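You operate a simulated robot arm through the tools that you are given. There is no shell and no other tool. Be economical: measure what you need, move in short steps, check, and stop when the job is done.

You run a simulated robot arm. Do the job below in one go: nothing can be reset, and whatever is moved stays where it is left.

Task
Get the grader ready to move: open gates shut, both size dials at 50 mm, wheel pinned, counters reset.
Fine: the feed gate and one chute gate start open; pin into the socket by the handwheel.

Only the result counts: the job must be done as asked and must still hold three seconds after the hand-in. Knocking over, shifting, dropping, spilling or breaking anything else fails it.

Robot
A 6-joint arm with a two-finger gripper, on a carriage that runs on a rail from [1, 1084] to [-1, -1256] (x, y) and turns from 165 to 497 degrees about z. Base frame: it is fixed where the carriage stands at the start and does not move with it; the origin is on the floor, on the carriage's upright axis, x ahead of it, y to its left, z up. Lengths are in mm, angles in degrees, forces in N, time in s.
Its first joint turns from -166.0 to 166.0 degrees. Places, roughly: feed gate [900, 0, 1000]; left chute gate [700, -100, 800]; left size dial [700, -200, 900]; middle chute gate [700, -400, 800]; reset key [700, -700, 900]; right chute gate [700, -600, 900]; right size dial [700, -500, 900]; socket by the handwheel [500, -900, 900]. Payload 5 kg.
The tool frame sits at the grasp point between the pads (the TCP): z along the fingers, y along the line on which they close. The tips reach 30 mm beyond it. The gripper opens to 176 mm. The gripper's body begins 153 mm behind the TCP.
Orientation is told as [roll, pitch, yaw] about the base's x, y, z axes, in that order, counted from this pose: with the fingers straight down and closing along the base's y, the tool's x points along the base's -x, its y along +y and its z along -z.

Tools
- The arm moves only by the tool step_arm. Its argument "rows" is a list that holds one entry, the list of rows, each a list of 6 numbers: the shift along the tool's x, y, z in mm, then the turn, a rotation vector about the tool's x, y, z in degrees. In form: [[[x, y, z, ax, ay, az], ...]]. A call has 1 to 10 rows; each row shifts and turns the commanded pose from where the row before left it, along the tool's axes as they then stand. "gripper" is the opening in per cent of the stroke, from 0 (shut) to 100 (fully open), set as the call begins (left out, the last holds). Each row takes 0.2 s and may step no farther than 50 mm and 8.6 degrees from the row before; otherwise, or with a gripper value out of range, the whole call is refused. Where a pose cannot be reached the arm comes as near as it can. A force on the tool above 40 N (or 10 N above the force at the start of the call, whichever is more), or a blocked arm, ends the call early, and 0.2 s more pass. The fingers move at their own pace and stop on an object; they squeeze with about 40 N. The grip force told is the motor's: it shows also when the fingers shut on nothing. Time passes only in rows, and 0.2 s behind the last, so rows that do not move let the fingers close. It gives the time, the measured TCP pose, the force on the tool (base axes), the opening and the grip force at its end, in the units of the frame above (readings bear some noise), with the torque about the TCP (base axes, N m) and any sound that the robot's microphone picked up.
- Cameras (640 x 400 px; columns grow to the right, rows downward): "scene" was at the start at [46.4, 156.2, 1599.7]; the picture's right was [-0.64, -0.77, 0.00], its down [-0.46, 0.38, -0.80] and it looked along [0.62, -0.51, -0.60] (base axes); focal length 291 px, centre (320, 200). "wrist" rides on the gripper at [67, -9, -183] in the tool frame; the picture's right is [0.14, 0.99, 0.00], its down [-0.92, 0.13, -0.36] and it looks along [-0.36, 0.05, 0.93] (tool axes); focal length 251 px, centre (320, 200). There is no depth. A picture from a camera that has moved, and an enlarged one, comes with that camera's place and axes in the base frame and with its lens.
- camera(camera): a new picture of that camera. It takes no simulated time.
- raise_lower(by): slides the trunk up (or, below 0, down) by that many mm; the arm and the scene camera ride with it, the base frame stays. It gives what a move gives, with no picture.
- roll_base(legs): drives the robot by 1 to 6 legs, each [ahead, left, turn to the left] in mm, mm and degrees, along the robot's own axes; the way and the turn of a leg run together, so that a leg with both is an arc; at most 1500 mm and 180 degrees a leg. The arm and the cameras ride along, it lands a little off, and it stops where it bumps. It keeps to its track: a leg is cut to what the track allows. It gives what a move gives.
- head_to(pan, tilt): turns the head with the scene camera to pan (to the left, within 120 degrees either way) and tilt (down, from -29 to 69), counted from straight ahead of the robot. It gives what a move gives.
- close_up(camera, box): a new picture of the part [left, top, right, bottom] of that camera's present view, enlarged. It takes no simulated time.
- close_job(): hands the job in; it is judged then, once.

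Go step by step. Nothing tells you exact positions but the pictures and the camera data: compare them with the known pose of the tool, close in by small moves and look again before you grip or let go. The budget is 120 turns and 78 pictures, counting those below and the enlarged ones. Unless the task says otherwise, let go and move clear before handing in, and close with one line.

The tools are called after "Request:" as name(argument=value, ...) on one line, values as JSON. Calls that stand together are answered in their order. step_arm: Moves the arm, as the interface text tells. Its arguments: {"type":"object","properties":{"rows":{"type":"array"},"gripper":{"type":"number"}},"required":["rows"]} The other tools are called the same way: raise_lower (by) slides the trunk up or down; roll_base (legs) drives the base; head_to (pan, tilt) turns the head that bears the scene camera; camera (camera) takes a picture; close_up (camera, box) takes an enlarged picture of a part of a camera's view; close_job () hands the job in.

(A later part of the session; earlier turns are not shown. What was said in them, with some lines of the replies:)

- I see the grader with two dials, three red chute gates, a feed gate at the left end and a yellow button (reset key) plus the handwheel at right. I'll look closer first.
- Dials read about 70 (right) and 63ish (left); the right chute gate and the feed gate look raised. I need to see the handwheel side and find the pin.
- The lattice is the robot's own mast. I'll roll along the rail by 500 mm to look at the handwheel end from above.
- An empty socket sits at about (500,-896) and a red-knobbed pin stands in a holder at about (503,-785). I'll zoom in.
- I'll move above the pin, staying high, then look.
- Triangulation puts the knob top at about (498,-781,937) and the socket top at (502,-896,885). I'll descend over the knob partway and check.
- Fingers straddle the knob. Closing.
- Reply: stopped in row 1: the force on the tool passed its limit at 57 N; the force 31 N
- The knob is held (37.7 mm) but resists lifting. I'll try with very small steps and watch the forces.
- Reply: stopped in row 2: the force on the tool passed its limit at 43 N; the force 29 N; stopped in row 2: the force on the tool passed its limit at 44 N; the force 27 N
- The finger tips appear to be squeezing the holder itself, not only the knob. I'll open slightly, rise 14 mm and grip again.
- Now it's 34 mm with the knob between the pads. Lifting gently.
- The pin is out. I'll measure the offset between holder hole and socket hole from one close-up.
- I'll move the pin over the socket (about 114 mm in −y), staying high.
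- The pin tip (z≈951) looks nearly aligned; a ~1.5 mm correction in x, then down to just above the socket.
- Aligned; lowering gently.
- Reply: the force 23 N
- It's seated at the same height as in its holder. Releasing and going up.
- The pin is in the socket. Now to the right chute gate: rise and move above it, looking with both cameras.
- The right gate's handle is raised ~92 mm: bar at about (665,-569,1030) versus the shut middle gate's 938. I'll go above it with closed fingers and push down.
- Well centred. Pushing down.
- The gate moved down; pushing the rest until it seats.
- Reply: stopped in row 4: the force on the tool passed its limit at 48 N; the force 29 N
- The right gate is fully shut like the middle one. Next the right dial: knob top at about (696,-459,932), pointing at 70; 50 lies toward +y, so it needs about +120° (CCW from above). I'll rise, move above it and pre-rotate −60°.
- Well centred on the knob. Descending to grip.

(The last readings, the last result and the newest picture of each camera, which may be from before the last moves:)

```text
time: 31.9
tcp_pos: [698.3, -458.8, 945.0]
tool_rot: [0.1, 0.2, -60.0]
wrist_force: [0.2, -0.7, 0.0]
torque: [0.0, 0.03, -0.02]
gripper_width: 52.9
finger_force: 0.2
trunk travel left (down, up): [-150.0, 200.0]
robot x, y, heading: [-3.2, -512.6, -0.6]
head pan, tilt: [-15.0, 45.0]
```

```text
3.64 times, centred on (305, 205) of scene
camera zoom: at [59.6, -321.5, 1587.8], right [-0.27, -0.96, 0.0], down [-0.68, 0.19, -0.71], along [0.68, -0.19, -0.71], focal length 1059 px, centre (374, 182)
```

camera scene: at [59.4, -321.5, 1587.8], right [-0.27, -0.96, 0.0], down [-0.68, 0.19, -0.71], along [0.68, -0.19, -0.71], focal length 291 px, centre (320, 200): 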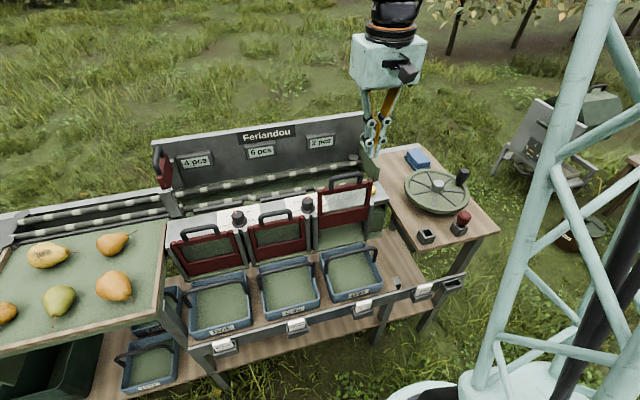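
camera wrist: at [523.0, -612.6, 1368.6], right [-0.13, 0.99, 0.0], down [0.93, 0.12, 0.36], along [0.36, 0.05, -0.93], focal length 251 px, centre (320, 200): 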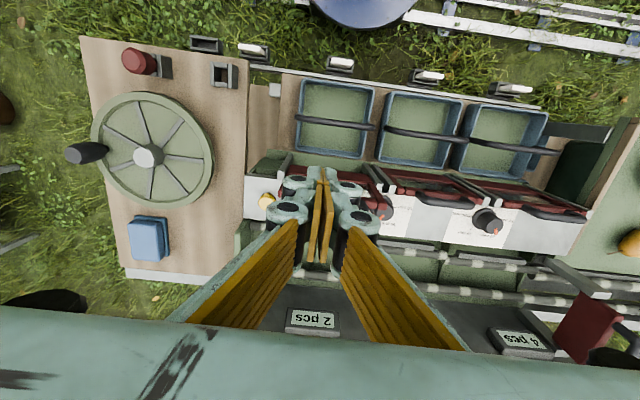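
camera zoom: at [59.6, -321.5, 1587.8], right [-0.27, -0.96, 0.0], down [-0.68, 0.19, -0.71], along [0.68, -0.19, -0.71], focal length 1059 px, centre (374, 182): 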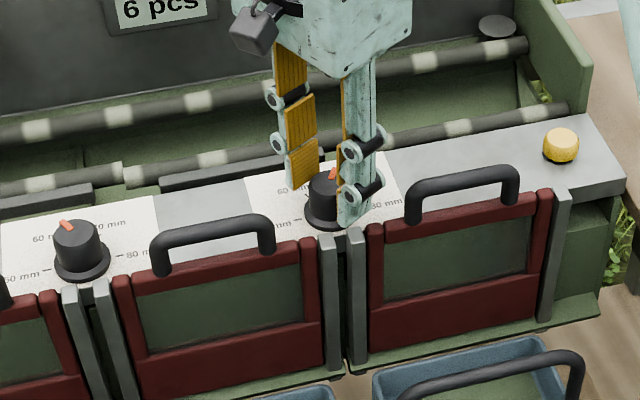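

Request:
step_arm(rows=[[[0, 0, 0, 0, 0, 0], [0, 0, 0, 0, 0, 0]]], gripper=0)

Request:
step_arm(rows=[[[0, 0, 0, 0, 0, -4], [0, 0, 0, 0, 0, -8], [0, 0, 0, 0, 0, -8], [0, 0, 0, 0, 0, -8], [0, 0, 0, 0, 0, -8], [0, 0, 0, 0, 0, -8], [0, 0, 0, 0, 0, -8], [0, 0, 0, 0, 0, -8]]])

Request:
close_up(camera="wrist", box=[220, 120, 420, 270])

```text
time: 32.5
tcp_pos: [700.6, -457.6, 944.7]
tool_rot: [0.1, 0.1, -59.9]
wrist_force: [20.3, 9.1, -2.2]
torque: [0.26, -0.75, 0.11]
gripper_width: 37.2
finger_force: 45.5
trunk travel left (down, up): [-150.0, 200.0]
robot x, y, heading: [3.0, -508.9, -0.5]
head pan, tilt: [-15.0, 45.0]
```

```text
time: 34.3
tcp_pos: [696.8, -461.4, 945.6]
tool_rot: [0.1, 0.1, 0.1]
wrist_force: [11.6, -28.0, -2.0]
torque: [-0.93, 0.12, -0.1]
gripper_width: 37.1
finger_force: 45.2
trunk travel left (down, up): [-150.0, 200.0]
robot x, y, heading: [-2.3, -512.6, -0.6]
head pan, tilt: [-15.0, 45.0]
```

```text
2.67 times, centred on (320, 195) of wrist
camera zoom: at [631.0, -472.3, 1128.5], right [-0.14, 0.99, 0.0], down [0.92, 0.13, 0.36], along [0.36, 0.05, -0.93], focal length 670 px, centre (320, 213)
```

zoom: 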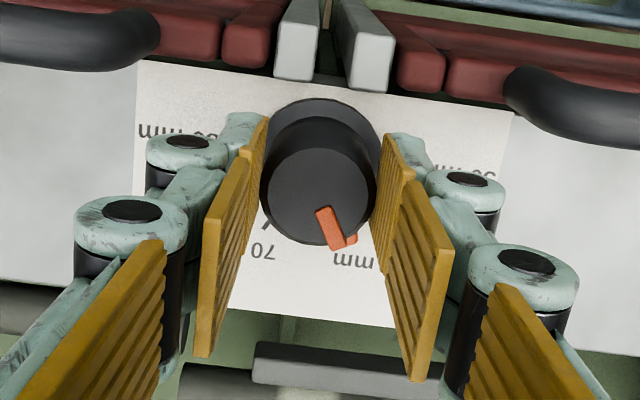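

It turned with the knob (now around 60). I'll trim the centre offset (+2.5 x, −2 y) and continue the remaining 60°.

Request:
step_arm(rows=[[[-2.5, -2, 0, 0, 0, 0], [0, 0, 0, 0, 0, -4], [0, 0, 0, 0, 0, -8], [0, 0, 0, 0, 0, -8], [0, 0, 0, 0, 0, -8], [0, 0, 0, 0, 0, -8], [0, 0, 0, 0, 0, -8], [0, 0, 0, 0, 0, -8], [0, 0, 0, 0, 0, -8]]])

Request:
close_up(camera="wrist", box=[220, 120, 420, 270])

```text
time: 36.3
tcp_pos: [702.1, -461.1, 946.9]
tool_rot: [-0.1, -0.2, 60.3]
wrist_force: [19.0, -18.5, -3.3]
torque: [-0.26, -0.63, -0.68]
gripper_width: 37.5
finger_force: 45.4
trunk travel left (down, up): [-150.0, 200.0]
robot x, y, heading: [3.0, -512.6, -0.7]
head pan, tilt: [-15.0, 45.0]
```

```text
2.67 times, centred on (320, 195) of wrist
camera zoom: at [676.4, -525.1, 1129.6], right [-0.93, 0.37, 0.0], down [0.35, 0.86, 0.36], along [0.14, 0.34, -0.93], focal length 670 px, centre (320, 213)
```

zoom: 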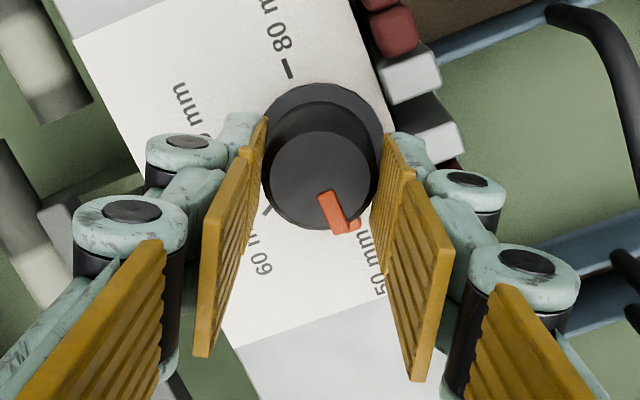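

The pointer seems at 50. Releasing, rising and checking.

Request:
step_arm(rows=[[[0, 0, 0, 0, 0, 0], [0, 0, 0, 0, 0, 0], [0, 0, -30, 0, 0, 0], [0, 0, -40, 0, 0, 0], [0, 0, -40, 0, 0, 0], [0, 0, -20, 0, 0, 0], [0, 0, 0, 0, 0, 0]]], gripper=30)

Request:
close_up(camera="wrist", box=[260, 90, 380, 180])

```text
time: 37.9
tcp_pos: [702.5, -460.9, 1076.4]
tool_rot: [0.2, -0.1, 60.1]
wrist_force: [0.1, -0.5, 0.7]
torque: [-0.04, -0.06, -0.01]
gripper_width: 52.6
finger_force: 0.1
trunk travel left (down, up): [-150.0, 200.0]
robot x, y, heading: [-1.0, -512.1, -0.5]
head pan, tilt: [-15.0, 45.0]
```

```text
4.44 times, centred on (320, 135) of wrist
camera zoom: at [676.2, -525.2, 1259.0], right [-0.93, 0.37, 0.0], down [0.35, 0.86, 0.36], along [0.14, 0.34, -0.93], focal length 1118 px, centre (320, 489)
```

zoom: 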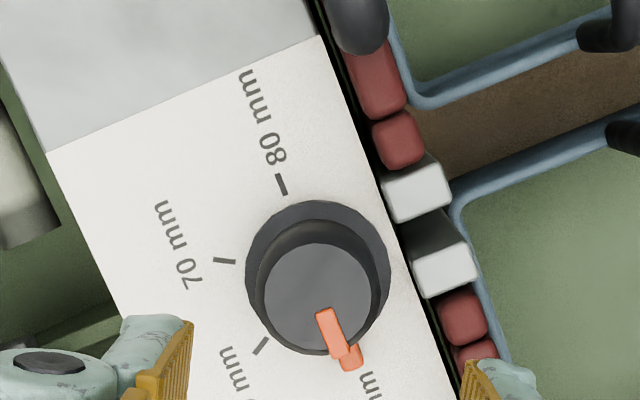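

The right dial points at 50. Next the reset key near (712,-685): rotate back, close the fingers and move over it.

Request:
step_arm(rows=[[[0, 0, -20, 0, 0, 8.5], [0, 0, 0, 0, 0, 8.5], [0, 0, 0, 0, 0, 8.5], [0, 0, 0, 0, 0, 8.5], [0, 0, 0, 0, 0, 8.5], [0, 0, 0, 0, 0, 8.5], [0, 0, 0, 0, 0, 8.5], [0, 0, 0, 0, 0, 0.5]]], gripper=0)

Request:
step_arm(rows=[[[-1, -45, 0, 0, 0, 0], [-1, -45, 0, 0, 0, 0], [-1, -45, 0, 0, 0, 0], [-2, -45, 0, 0, 0, 0], [-2, -44, 0, 0, 0, 0], [0, 0, 0, 0, 0, 0]]])

Request:
camera(camera="wrist")

```text
time: 39.7
tcp_pos: [701.3, -460.1, 1095.7]
tool_rot: [0.1, 0.0, 0.0]
wrist_force: [-0.4, -0.1, -1.0]
torque: [0.01, -0.04, -0.03]
gripper_width: 0.2
finger_force: 39.9
trunk travel left (down, up): [-150.0, 200.0]
robot x, y, heading: [0.5, -507.1, -0.7]
head pan, tilt: [-15.0, 45.0]
```

```text
time: 41.1
tcp_pos: [707.1, -687.7, 1096.5]
tool_rot: [0.1, 0.1, 0.1]
wrist_force: [-0.7, -0.6, 0.0]
torque: [0.16, -0.04, 0.0]
gripper_width: 0.0
finger_force: 40.2
trunk travel left (down, up): [-150.0, 200.0]
robot x, y, heading: [1.1, -514.9, -0.6]
head pan, tilt: [-15.0, 45.0]
```

```text
35 pictures are left
camera wrist: at [639.4, -697.6, 1279.0], right [-0.14, 0.99, 0.0], down [0.92, 0.13, 0.36], along [0.36, 0.05, -0.93], focal length 251 px, centre (320, 200)
```

wrist: 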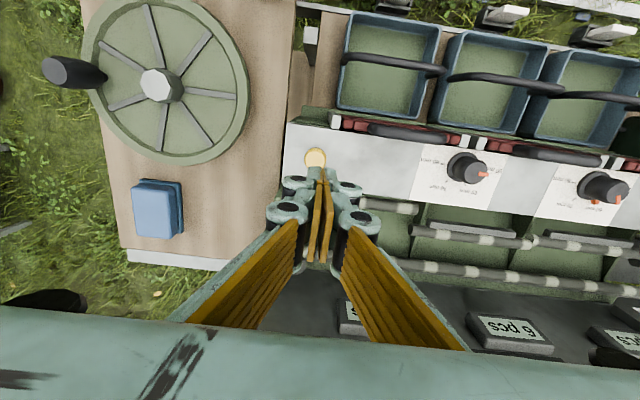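

Key is about (715,-693), top near z≈908. I'll shift and descend close above it, then check.

Request:
step_arm(rows=[[[-8, -5, 30, 0, 0, 0], [0, 0, 40, 0, 0, 0], [0, 0, 40, 0, 0, 0], [0, 0, 25, 0, 0, 0], [0, 0, 0, 0, 0, 0]]])

Request:
close_up(camera="scene", box=[310, 130, 410, 220])

Request:
close_up(camera="wrist", box=[270, 120, 370, 220])

```text
time: 42.3
tcp_pos: [717.3, -689.9, 958.3]
tool_rot: [0.1, 0.1, 0.2]
wrist_force: [1.3, 0.0, -0.6]
torque: [-0.03, 0.07, -0.01]
gripper_width: 0.1
finger_force: 40.4
trunk travel left (down, up): [-150.0, 200.0]
robot x, y, heading: [5.0, -511.2, -0.6]
head pan, tilt: [-15.0, 45.0]
```

```text
4.44 times, centred on (360, 175) of scene
camera zoom: at [60.1, -321.6, 1587.9], right [-0.27, -0.96, 0.0], down [-0.68, 0.19, -0.71], along [0.68, -0.19, -0.71], focal length 1295 px, centre (142, 311)
```

zoom: 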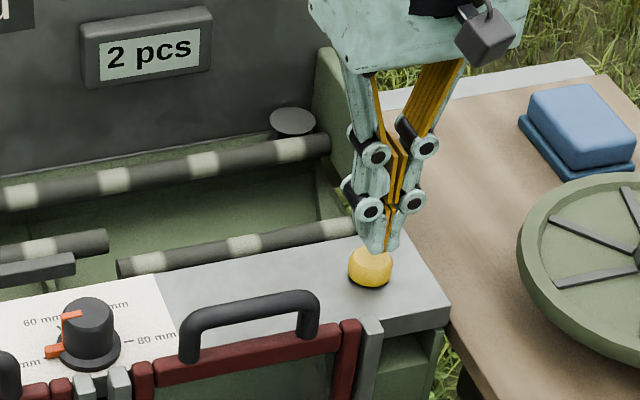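

```text
4.00 times, centred on (320, 170) of wrist
camera zoom: at [650.0, -700.6, 1140.2], right [-0.14, 0.99, 0.0], down [0.92, 0.13, 0.36], along [0.36, 0.05, -0.93], focal length 1006 px, centre (320, 320)
```

zoom: 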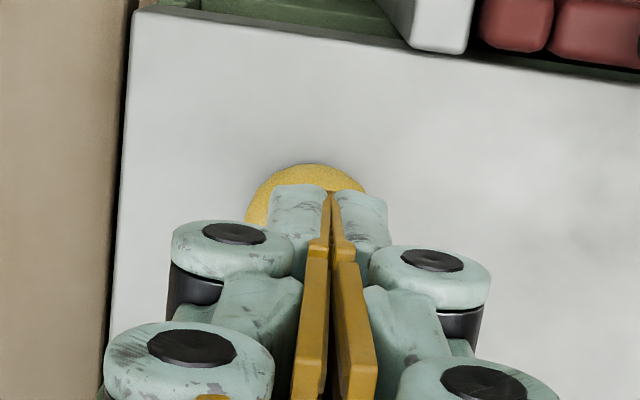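

Shift 5 mm to −y, then press gently.

Request:
step_arm(rows=[[[0, -5, 0, 0, 0, 0], [0, 0, 6, 0, 0, 0], [0, 0, 5, 0, 0, 0], [0, 0, 4, 0, 0, 0], [0, 0, 3, 0, 0, 0], [0, 0, 3, 0, 0, 0], [0, 0, 3, 0, 0, 0], [0, 0, 2, 0, 0, 0]]])

Request:
camera(camera="scene")

```text
time: 44.1
tcp_pos: [716.4, -696.1, 936.4]
tool_rot: [0.2, 0.0, 0.2]
wrist_force: [0.2, -1.0, 1.6]
torque: [-0.02, -0.05, 0.0]
gripper_width: 6.0
finger_force: 45.0
trunk travel left (down, up): [-150.0, 200.0]
robot x, y, heading: [-1.9, -514.8, -0.8]
head pan, tilt: [-15.0, 45.0]
```

```text
32 pictures are left
camera scene: at [59.5, -321.5, 1587.9], right [-0.27, -0.96, 0.0], down [-0.68, 0.19, -0.71], along [0.68, -0.19, -0.71], focal length 291 px, centre (320, 200)
```

scene: 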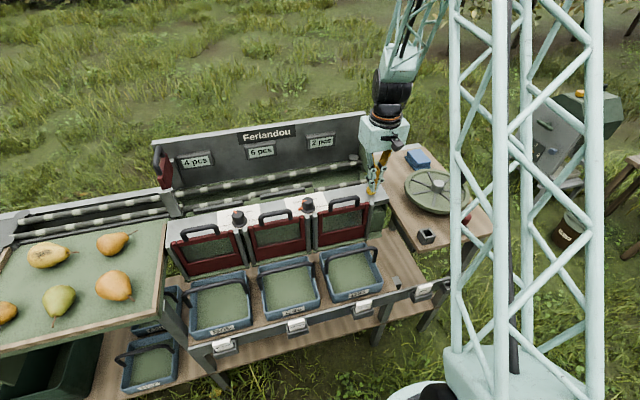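

Counters still unchanged and contact is light. I'll press further in small steps.

Request:
step_arm(rows=[[[0, 0, 2, 0, 0, 0], [0, 0, 2, 0, 0, 0], [0, 0, 2, 0, 0, 0], [0, 0, 2, 0, 0, 0], [0, 0, 2, 0, 0, 0], [0, 0, 2, 0, 0, 0], [0, 0, 0, 0, 0, 0]]])

Request:
close_up(camera="scene", box=[170, 120, 410, 270])

```text
time: 45.7
tcp_pos: [715.0, -693.5, 924.6]
tool_rot: [0.1, 0.0, 0.2]
wrist_force: [-0.4, -3.5, 17.8]
torque: [-0.09, -0.07, 0.0]
gripper_width: 6.2
finger_force: 44.9
trunk travel left (down, up): [-150.0, 200.0]
robot x, y, heading: [-0.8, -510.1, -0.7]
head pan, tilt: [-15.0, 45.0]
heard: click
```

```text
2.67 times, centred on (290, 195) of scene
camera zoom: at [58.7, -321.5, 1587.9], right [-0.27, -0.96, 0.0], down [-0.68, 0.19, -0.71], along [0.68, -0.19, -0.71], focal length 777 px, centre (400, 213)
```

zoom: 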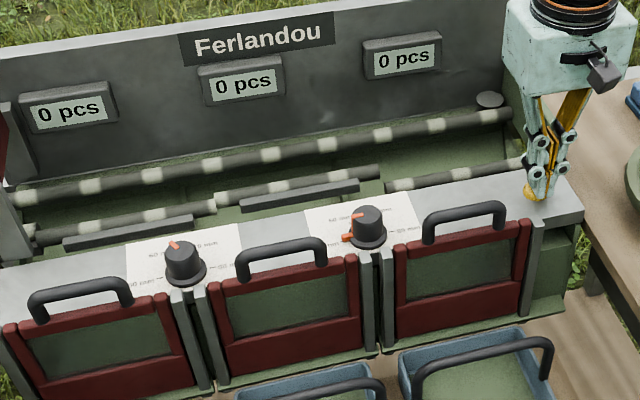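

Reset clicked; all counters read 0. Rising and rolling the base left for the left dial and feed gate.

Request:
step_arm(rows=[[[0, 0, -20, 0, 0, 0], [0, 0, -40, 0, 0, 0], [0, 0, -50, 0, 0, 0], [0, 0, -50, 0, 0, 0], [0, 0, -50, 0, 0, 0], [0, 0, -40, 0, 0, 0]]], gripper=30)

Request:
roll_base(legs=[[0, 440, 0.6]])

Request:
camera(camera="wrist")

Request:
camera(camera="scene")

```text
time: 47.1
tcp_pos: [714.9, -696.5, 1174.1]
tool_rot: [0.1, 0.0, 0.1]
wrist_force: [-0.4, 0.2, 0.4]
torque: [0.02, -0.05, 0.01]
gripper_width: 53.0
finger_force: 0.0
trunk travel left (down, up): [-150.0, 200.0]
robot x, y, heading: [-2.7, -513.2, -0.5]
head pan, tilt: [-15.0, 45.0]
```

```text
time: 49.9
tcp_pos: [717.7, -246.9, 1173.0]
tool_rot: [0.1, 0.0, 0.7]
wrist_force: [-0.4, -0.3, 0.4]
torque: [0.0, 0.02, -0.02]
gripper_width: 52.8
finger_force: 0.1
trunk travel left (down, up): [-150.0, 200.0]
robot x, y, heading: [-0.3, -68.4, -0.0]
head pan, tilt: [-15.0, 45.0]
```

```text
30 pictures are left
camera wrist: at [650.1, -259.2, 1355.0], right [-0.15, 0.99, 0.0], down [0.92, 0.14, 0.36], along [0.36, 0.06, -0.93], focal length 251 px, centre (320, 200)
```

wrist: 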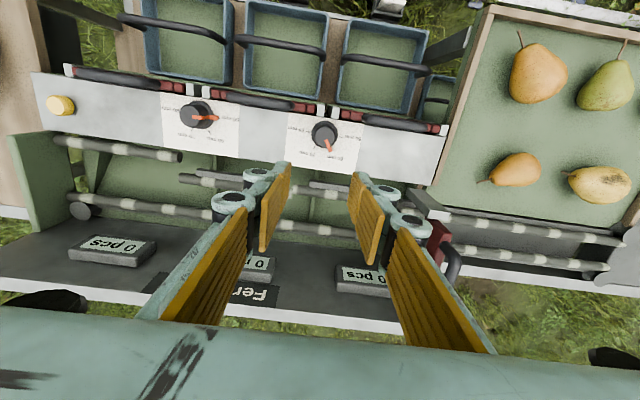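

```text
29 pictures are left
camera scene: at [58.0, 120.6, 1587.8], right [-0.26, -0.97, 0.0], down [-0.68, 0.18, -0.71], along [0.68, -0.18, -0.71], focal length 291 px, centre (320, 200)
```

scene: 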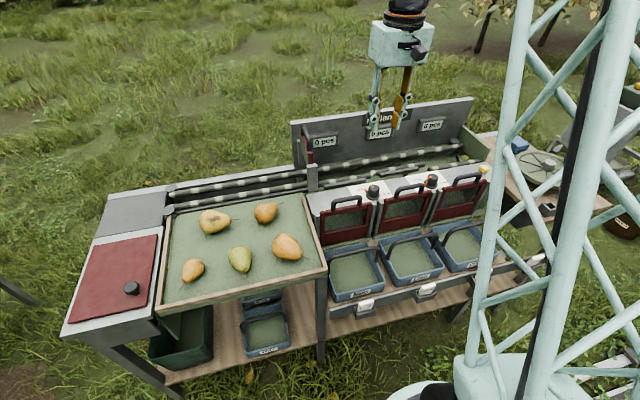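

Left dial at about (700,-244), at 60, needs +60°. I'll position above with −30° pre-rotation and check.

Request:
step_arm(rows=[[[17.7, 3, 30, 0, 0, 0], [0, 0, 40, 0, 0, 0], [0, 0, 30, 0, 0, 7.7], [0, 0, 0, 0, 0, 7.7], [0, 0, 0, 0, 0, 7.7], [0, 0, 0, 0, 0, 7.6], [0, 0, 0, 0, 0, 0]]])

Request:
close_up(camera="wrist", box=[250, 90, 390, 190])

```text
time: 51.5
tcp_pos: [700.7, -245.8, 1072.4]
tool_rot: [0.1, 0.2, -30.2]
wrist_force: [0.9, -0.1, -0.4]
torque: [-0.02, 0.05, 0.0]
gripper_width: 53.0
finger_force: 0.2
trunk travel left (down, up): [-150.0, 200.0]
robot x, y, heading: [-1.8, -69.5, -0.2]
head pan, tilt: [-15.0, 45.0]
```

```text
4.00 times, centred on (320, 140) of wrist
camera zoom: at [637.3, -221.8, 1254.6], right [0.38, 0.93, 0.0], down [0.86, -0.35, 0.36], along [0.33, -0.14, -0.93], focal length 1006 px, centre (320, 440)
```

zoom: 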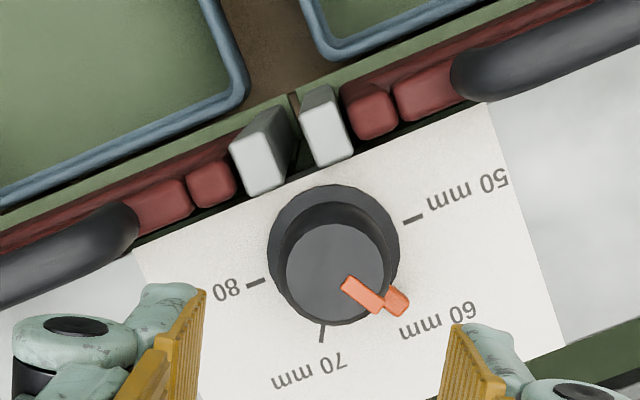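

Small 3 mm trim along tool y, then descend, grip, turn 60°.

Request:
step_arm(rows=[[[0, 3.3, 40, 0, 0, 0], [0, 0, 40, 0, 0, 0], [0, 0, 30, 0, 0, 0], [0, 0, 10, 0, 0, 0], [0, 0, 6, 0, 0, 0], [0, 0, 0, 0, 0, 0]]])

Request:
step_arm(rows=[[[0, 0, 0, 0, 0, 0], [0, 0, 0, 0, 0, 0]]], gripper=0)

Request:
step_arm(rows=[[[0, 0, 0, 0, 0, -4], [0, 0, 0, 0, 0, -8], [0, 0, 0, 0, 0, -8], [0, 0, 0, 0, 0, -8], [0, 0, 0, 0, 0, -8], [0, 0, 0, 0, 0, -8], [0, 0, 0, 0, 0, -8], [0, 0, 0, 0, 0, -8]]])

Request:
close_up(camera="wrist", box=[220, 120, 420, 270])

```text
time: 52.9
tcp_pos: [702.1, -242.6, 945.9]
tool_rot: [0.0, 0.1, -30.2]
wrist_force: [-0.3, 0.1, -0.4]
torque: [0.0, 0.03, 0.02]
gripper_width: 52.9
finger_force: 0.1
trunk travel left (down, up): [-150.0, 200.0]
robot x, y, heading: [-0.3, -70.3, -0.2]
head pan, tilt: [-15.0, 45.0]
```

```text
time: 53.5
tcp_pos: [701.8, -242.0, 946.7]
tool_rot: [0.0, 0.0, -30.1]
wrist_force: [4.7, 9.6, -2.2]
torque: [0.32, -0.26, 0.0]
gripper_width: 37.1
finger_force: 45.1
trunk travel left (down, up): [-150.0, 200.0]
robot x, y, heading: [3.6, -69.8, 0.1]
head pan, tilt: [-15.0, 45.0]
```

```text
time: 55.2
tcp_pos: [701.8, -242.6, 945.9]
tool_rot: [0.2, 0.0, 30.0]
wrist_force: [2.6, 7.4, -17.7]
torque: [0.18, -0.24, -0.01]
gripper_width: 37.0
finger_force: 45.1
trunk travel left (down, up): [-150.0, 200.0]
robot x, y, heading: [1.9, -69.1, -0.0]
head pan, tilt: [-15.0, 45.0]
```

```text
2.67 times, centred on (320, 195) of wrist
camera zoom: at [648.2, -284.9, 1128.5], right [-0.61, 0.79, 0.0], down [0.74, 0.57, 0.36], along [0.28, 0.22, -0.93], focal length 670 px, centre (320, 213)
```

zoom: 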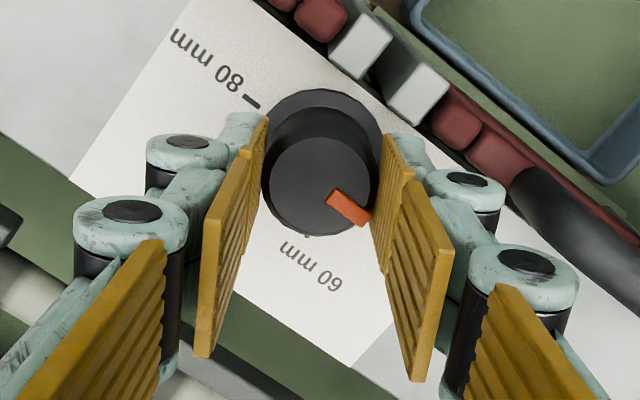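

Request:
step_arm(rows=[[[0, 0, 0, 0, 0, 0], [0, 0, 0, 0, 0, 0], [0, 0, -30, 0, 0, 0], [0, 0, -40, 0, 0, 0], [0, 0, -40, 0, 0, 0], [0, 0, -20, 0, 0, 0], [0, 0, 0, 0, 0, 0]]], gripper=30)

Request:
close_up(camera="wrist", box=[250, 90, 390, 190])

```text
time: 56.9
tcp_pos: [697.0, -241.9, 1075.9]
tool_rot: [0.0, 0.0, 30.0]
wrist_force: [-1.0, 0.3, 0.4]
torque: [-0.04, -0.04, -0.01]
gripper_width: 52.8
finger_force: 0.1
trunk travel left (down, up): [-150.0, 200.0]
robot x, y, heading: [-4.6, -71.1, 0.2]
head pan, tilt: [-15.0, 45.0]
```

```text
4.00 times, centred on (320, 140) of wrist
camera zoom: at [644.1, -284.9, 1258.5], right [-0.61, 0.79, 0.0], down [0.74, 0.57, 0.36], along [0.29, 0.22, -0.93], focal length 1006 px, centre (320, 440)
```

zoom: 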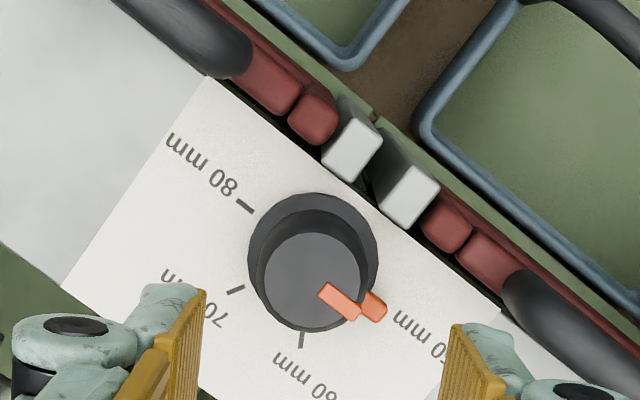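

Both dials are at 50. Now the feed gate: its handle I estimate near (865,-45,1066). I'll rise, turn back and move toward it at a safe height.

Request:
step_arm(rows=[[[0, 0, -40, 0, 0, 7.5], [0, 0, -40, 0, 0, 7.5], [0, 0, -40, 0, 0, 7.5], [0, 0, -20, 0, 0, 7.5], [-30, 40, 0, 0, 0, 0], [-30, 40, 0, 0, 0, 0], [-30, 40, 0, 0, 0, 0], [-30, 40, 0, 0, 0, 0], [-30, 20, 0, 0, 0, 0]]], gripper=0)

Request:
camera(camera="wrist")

Request:
camera(camera="scene")

```text
time: 58.9
tcp_pos: [851.6, -65.2, 1216.9]
tool_rot: [0.2, 0.2, 0.0]
wrist_force: [-0.1, 0.6, -0.3]
torque: [-0.06, -0.01, 0.01]
gripper_width: 0.0
finger_force: 40.2
trunk travel left (down, up): [-150.0, 200.0]
robot x, y, heading: [-0.5, -70.7, 0.3]
head pan, tilt: [-15.0, 45.0]
```

```text
25 pictures are left
camera wrist: at [784.6, -75.0, 1400.1], right [-0.14, 0.99, 0.0], down [0.92, 0.13, 0.36], along [0.36, 0.05, -0.93], focal length 251 px, centre (320, 200)
```

wrist: 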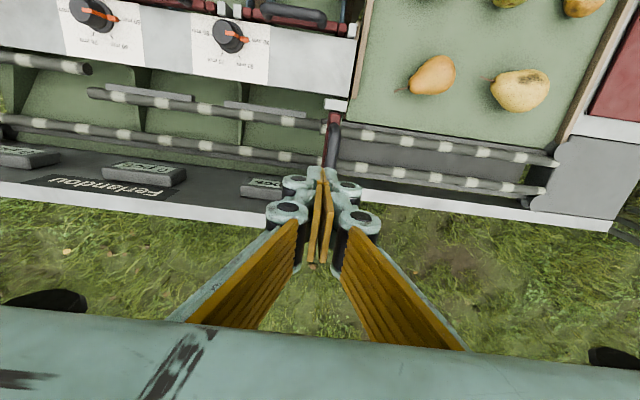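

```text
24 pictures are left
camera scene: at [57.9, 120.9, 1587.7], right [-0.26, -0.97, 0.0], down [-0.68, 0.18, -0.71], along [0.68, -0.18, -0.71], focal length 291 px, centre (320, 200)
```

scene: 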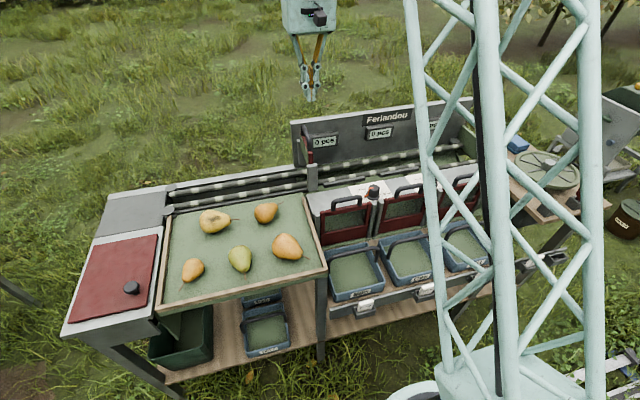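

Request:
close_up(camera="wrist", box=[260, 90, 400, 190])

Request:
close_up(camera="scene", box=[270, 110, 370, 200])

```text
4.00 times, centred on (330, 140) of wrist
camera zoom: at [784.6, -75.0, 1400.1], right [-0.14, 0.99, 0.0], down [0.92, 0.13, 0.36], along [0.36, 0.05, -0.93], focal length 1006 px, centre (280, 440)
```

zoom: 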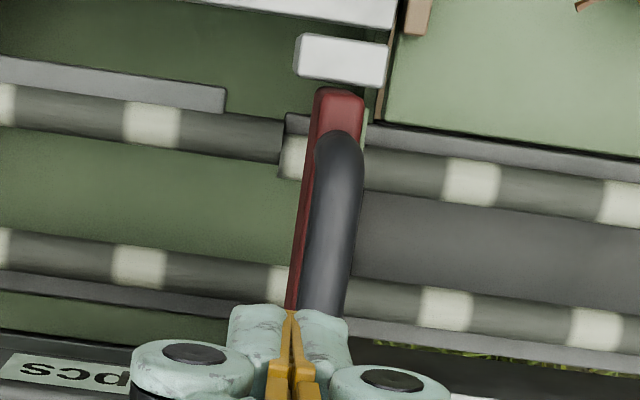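

```text
4.44 times, centred on (320, 155) of scene
camera zoom: at [57.9, 120.9, 1587.7], right [-0.26, -0.97, 0.0], down [-0.68, 0.18, -0.71], along [0.68, -0.18, -0.71], focal length 1295 px, centre (320, 400)
```

zoom: 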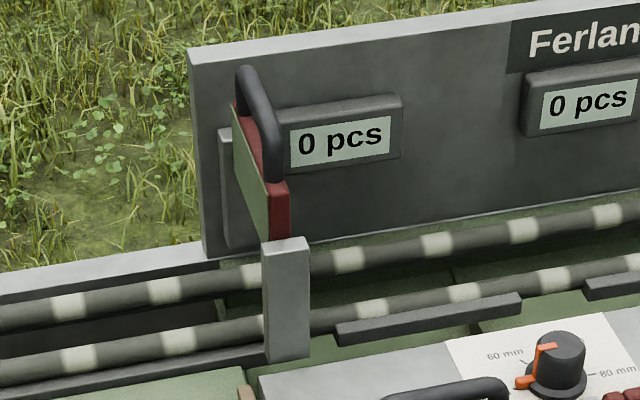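

Handle bar spans x≈817–900 at y≈−50, z≈1073. I'll move above its centre and check.

Request:
step_arm(rows=[[[-6.4, 15, 20, 0, 0, 0], [0, 0, 40, 0, 0, 0], [0, 0, 27, 0, 0, 0], [0, 0, 0, 0, 0, 0]]])

Request:
close_up(camera="wrist", box=[260, 110, 400, 210])

Request:
close_up(camera="scene", box=[270, 100, 370, 190])

```text
time: 59.9
tcp_pos: [855.9, -49.1, 1130.2]
tool_rot: [0.1, -0.1, -0.1]
wrist_force: [-0.9, -0.3, 0.5]
torque: [-0.01, -0.02, -0.01]
gripper_width: 0.0
finger_force: 40.1
trunk travel left (down, up): [-150.0, 200.0]
robot x, y, heading: [-0.5, -69.2, 0.2]
head pan, tilt: [-15.0, 45.0]
```

```text
4.00 times, centred on (330, 160) of wrist
camera zoom: at [788.5, -60.3, 1312.5], right [-0.14, 0.99, 0.0], down [0.92, 0.13, 0.36], along [0.36, 0.05, -0.93], focal length 1006 px, centre (280, 360)
```

zoom: 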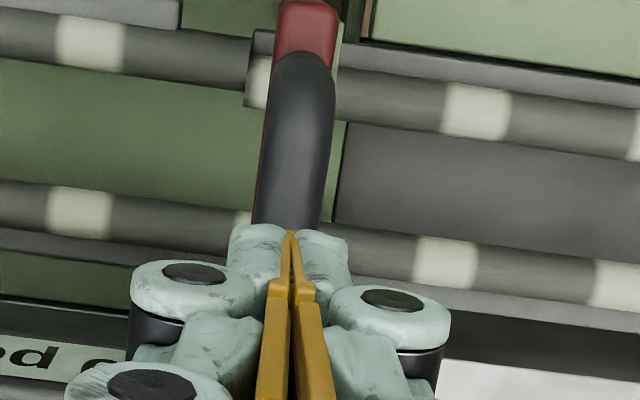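

```text
4.44 times, centred on (320, 145) of scene
camera zoom: at [57.9, 120.7, 1587.9], right [-0.26, -0.97, 0.0], down [-0.68, 0.18, -0.71], along [0.68, -0.18, -0.71], focal length 1295 px, centre (320, 444)
```

zoom: 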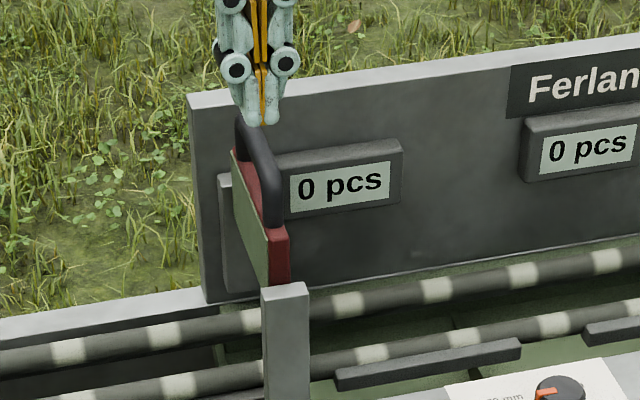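

Well aligned. Pushing the feed gate down.

Request:
step_arm(rows=[[[0, 0, 12, 0, 0, 0], [0, 0, 10, 0, 0, 0], [0, 0, 10, 0, 0, 0], [0, 0, 10, 0, 0, 0], [0, 0, 10, 0, 0, 0], [0, 0, 10, 0, 0, 0], [0, 0, 10, 0, 0, 0], [0, 0, 10, 0, 0, 0]]])

Request:
close_up(camera="scene", box=[270, 100, 370, 190])

```text
time: 61.6
tcp_pos: [859.0, -47.2, 1047.3]
tool_rot: [0.2, 0.1, -0.1]
wrist_force: [-0.2, -0.1, 0.1]
torque: [-0.02, 0.0, -0.02]
gripper_width: 0.0
finger_force: 40.0
trunk travel left (down, up): [-150.0, 200.0]
robot x, y, heading: [1.8, -69.0, -0.1]
head pan, tilt: [-15.0, 45.0]
```

```text
4.44 times, centred on (320, 145) of scene
camera zoom: at [58.0, 120.7, 1587.7], right [-0.26, -0.97, 0.0], down [-0.68, 0.18, -0.71], along [0.68, -0.18, -0.71], focal length 1295 px, centre (320, 444)
```

zoom: 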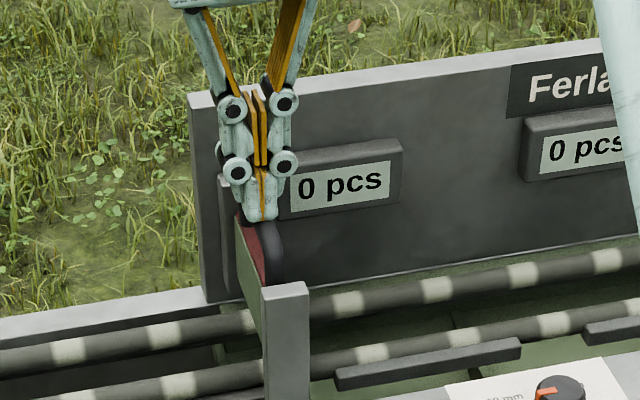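

Request:
step_arm(rows=[[[0, 0, 8, 0, 0, 0], [0, 0, 8, 0, 0, 0], [0, 0, 8, 0, 0, 0], [0, 0, 6, 0, 0, 0], [0, 0, 6, 0, 0, 0], [0, 0, 5, 0, 0, 0], [0, 0, 5, 0, 0, 0], [0, 0, 5, 0, 0, 0]]])

Request:
close_up(camera="scene", box=[270, 100, 370, 190])

```text
time: 62.4
tcp_pos: [860.3, -46.3, 1035.5]
tool_rot: [0.2, -0.4, 0.0]
wrist_force: [-4.7, 2.1, 22.4]
torque: [-0.01, 0.39, 0.07]
gripper_width: 0.1
finger_force: 39.6
trunk travel left (down, up): [-150.0, 200.0]
robot x, y, heading: [-3.0, -70.4, 0.3]
head pan, tilt: [-15.0, 45.0]
stopped in row 3: the force on the tool passed its limit at 53 N (the readings are from after the stop); the commanded pose is now the measured one
```

```text
4.44 times, centred on (320, 145) of scene
camera zoom: at [56.3, 120.7, 1588.0], right [-0.26, -0.97, 0.0], down [-0.68, 0.18, -0.71], along [0.68, -0.18, -0.71], focal length 1295 px, centre (320, 444)
```

zoom: 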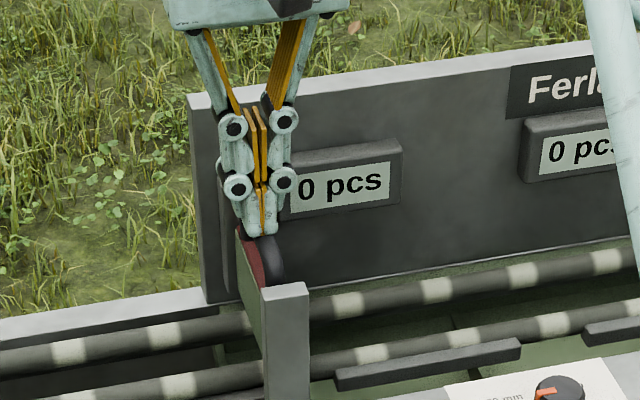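

It met resistance at about 68 mm travel. I'll press once more to see whether that is the stop.

Request:
step_arm(rows=[[[0, 0, 0, 0, 0, 0], [0, 0, 3, 0, 0, 0], [0, 0, 3, 0, 0, 0], [0, 0, 3, 0, 0, 0]]])

Request:
step_arm(rows=[[[0, 0, -15, 0, 0, 0], [0, 0, -40, 0, 0, 0], [0, 0, -50, 0, 0, 0], [0, 0, -50, 0, 0, 0], [40, 0, 0, 0, 0, 0], [40, 0, 0, 0, 0, 0], [40, 0, 0, 0, 0, 0], [0, 0, 0, 0, 0, 0]]])

Request:
close_up(camera="scene", box=[260, 120, 380, 220])

Request:
camera(camera="wrist")

```text
time: 63.0
tcp_pos: [860.9, -48.2, 1034.2]
tool_rot: [0.1, -0.5, 0.0]
wrist_force: [-5.1, 1.8, 19.7]
torque: [0.02, 0.39, 0.01]
gripper_width: 0.0
finger_force: 39.9
trunk travel left (down, up): [-150.0, 200.0]
robot x, y, heading: [-0.1, -68.4, -0.2]
head pan, tilt: [-15.0, 45.0]
stopped in row 2: the force on the tool passed its limit at 45 N (the readings are from after the stop); the commanded pose is now the measured one
```

```text
time: 64.8
tcp_pos: [739.2, -50.9, 1190.4]
tool_rot: [0.1, -0.4, -0.2]
wrist_force: [-1.0, -0.2, 1.7]
torque: [-0.01, -0.24, -0.03]
gripper_width: 0.0
finger_force: 40.3
trunk travel left (down, up): [-150.0, 200.0]
robot x, y, heading: [1.3, -68.5, -0.2]
head pan, tilt: [-15.0, 45.0]
```

```text
4.00 times, centred on (320, 170) of scene
camera zoom: at [56.7, 120.7, 1587.9], right [-0.26, -0.97, 0.0], down [-0.68, 0.18, -0.71], along [0.68, -0.18, -0.71], focal length 1165 px, centre (320, 320)
```

zoom: 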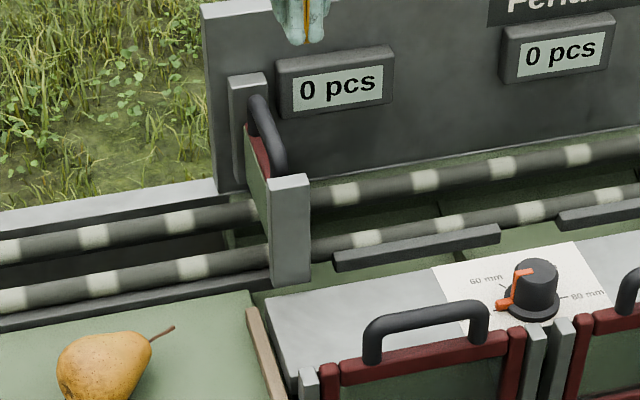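

```text
16 pictures are left
camera wrist: at [670.7, -61.3, 1371.4], right [-0.14, 0.99, 0.0], down [0.92, 0.13, 0.37], along [0.37, 0.05, -0.93], focal length 251 px, centre (320, 200)
```

wrist: 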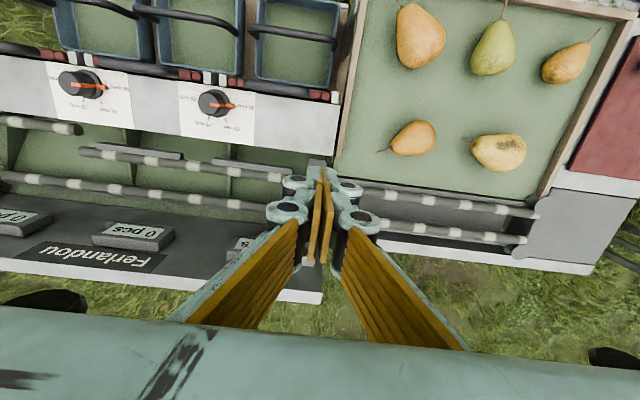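

Request:
close_up(camera="scene", box=[290, 135, 345, 195])

```text
6.67 times, centred on (318, 165) of scene
camera zoom: at [56.7, 120.7, 1587.9], right [-0.26, -0.97, 0.0], down [-0.68, 0.18, -0.71], along [0.68, -0.18, -0.71], focal length 1942 px, centre (337, 433)
```

zoom: 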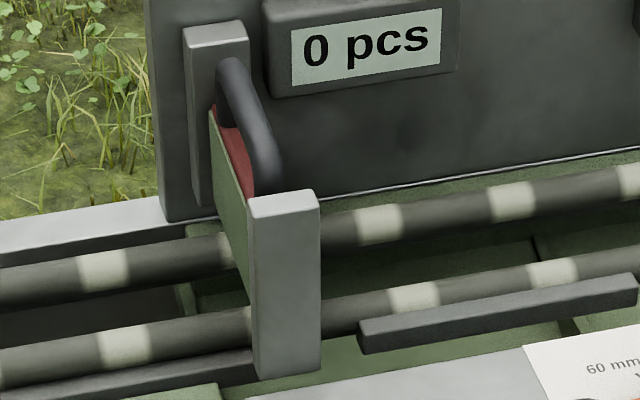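

Request:
close_up(camera="scene", box=[310, 120, 510, 260])

```text
2.86 times, centred on (410, 190) of scene
camera zoom: at [56.7, 120.7, 1587.9], right [-0.26, -0.97, 0.0], down [-0.68, 0.18, -0.71], along [0.68, -0.18, -0.71], focal length 832 px, centre (63, 229)
```

zoom: 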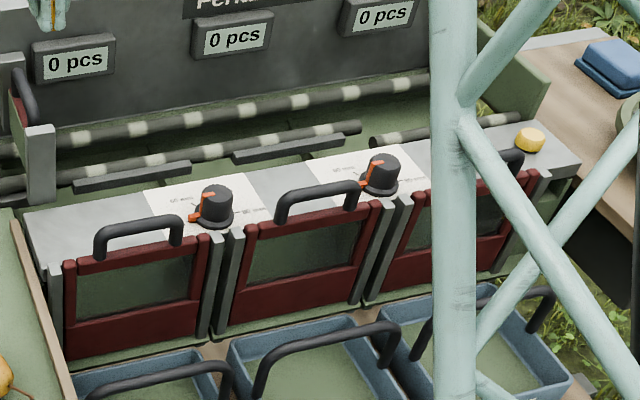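

All gates are down, both dials point at 50, the counters read 0, and the pin sat in its socket when I last looked. The arm is clear, so I'm handing in.

Request:
close_job()

```text
The job is handed in.
```

The grader is ready to move: the feed gate and right chute gate are shut, both size dials are at 50 mm, the pin is in the socket by the handwheel, and all three counters read 0.
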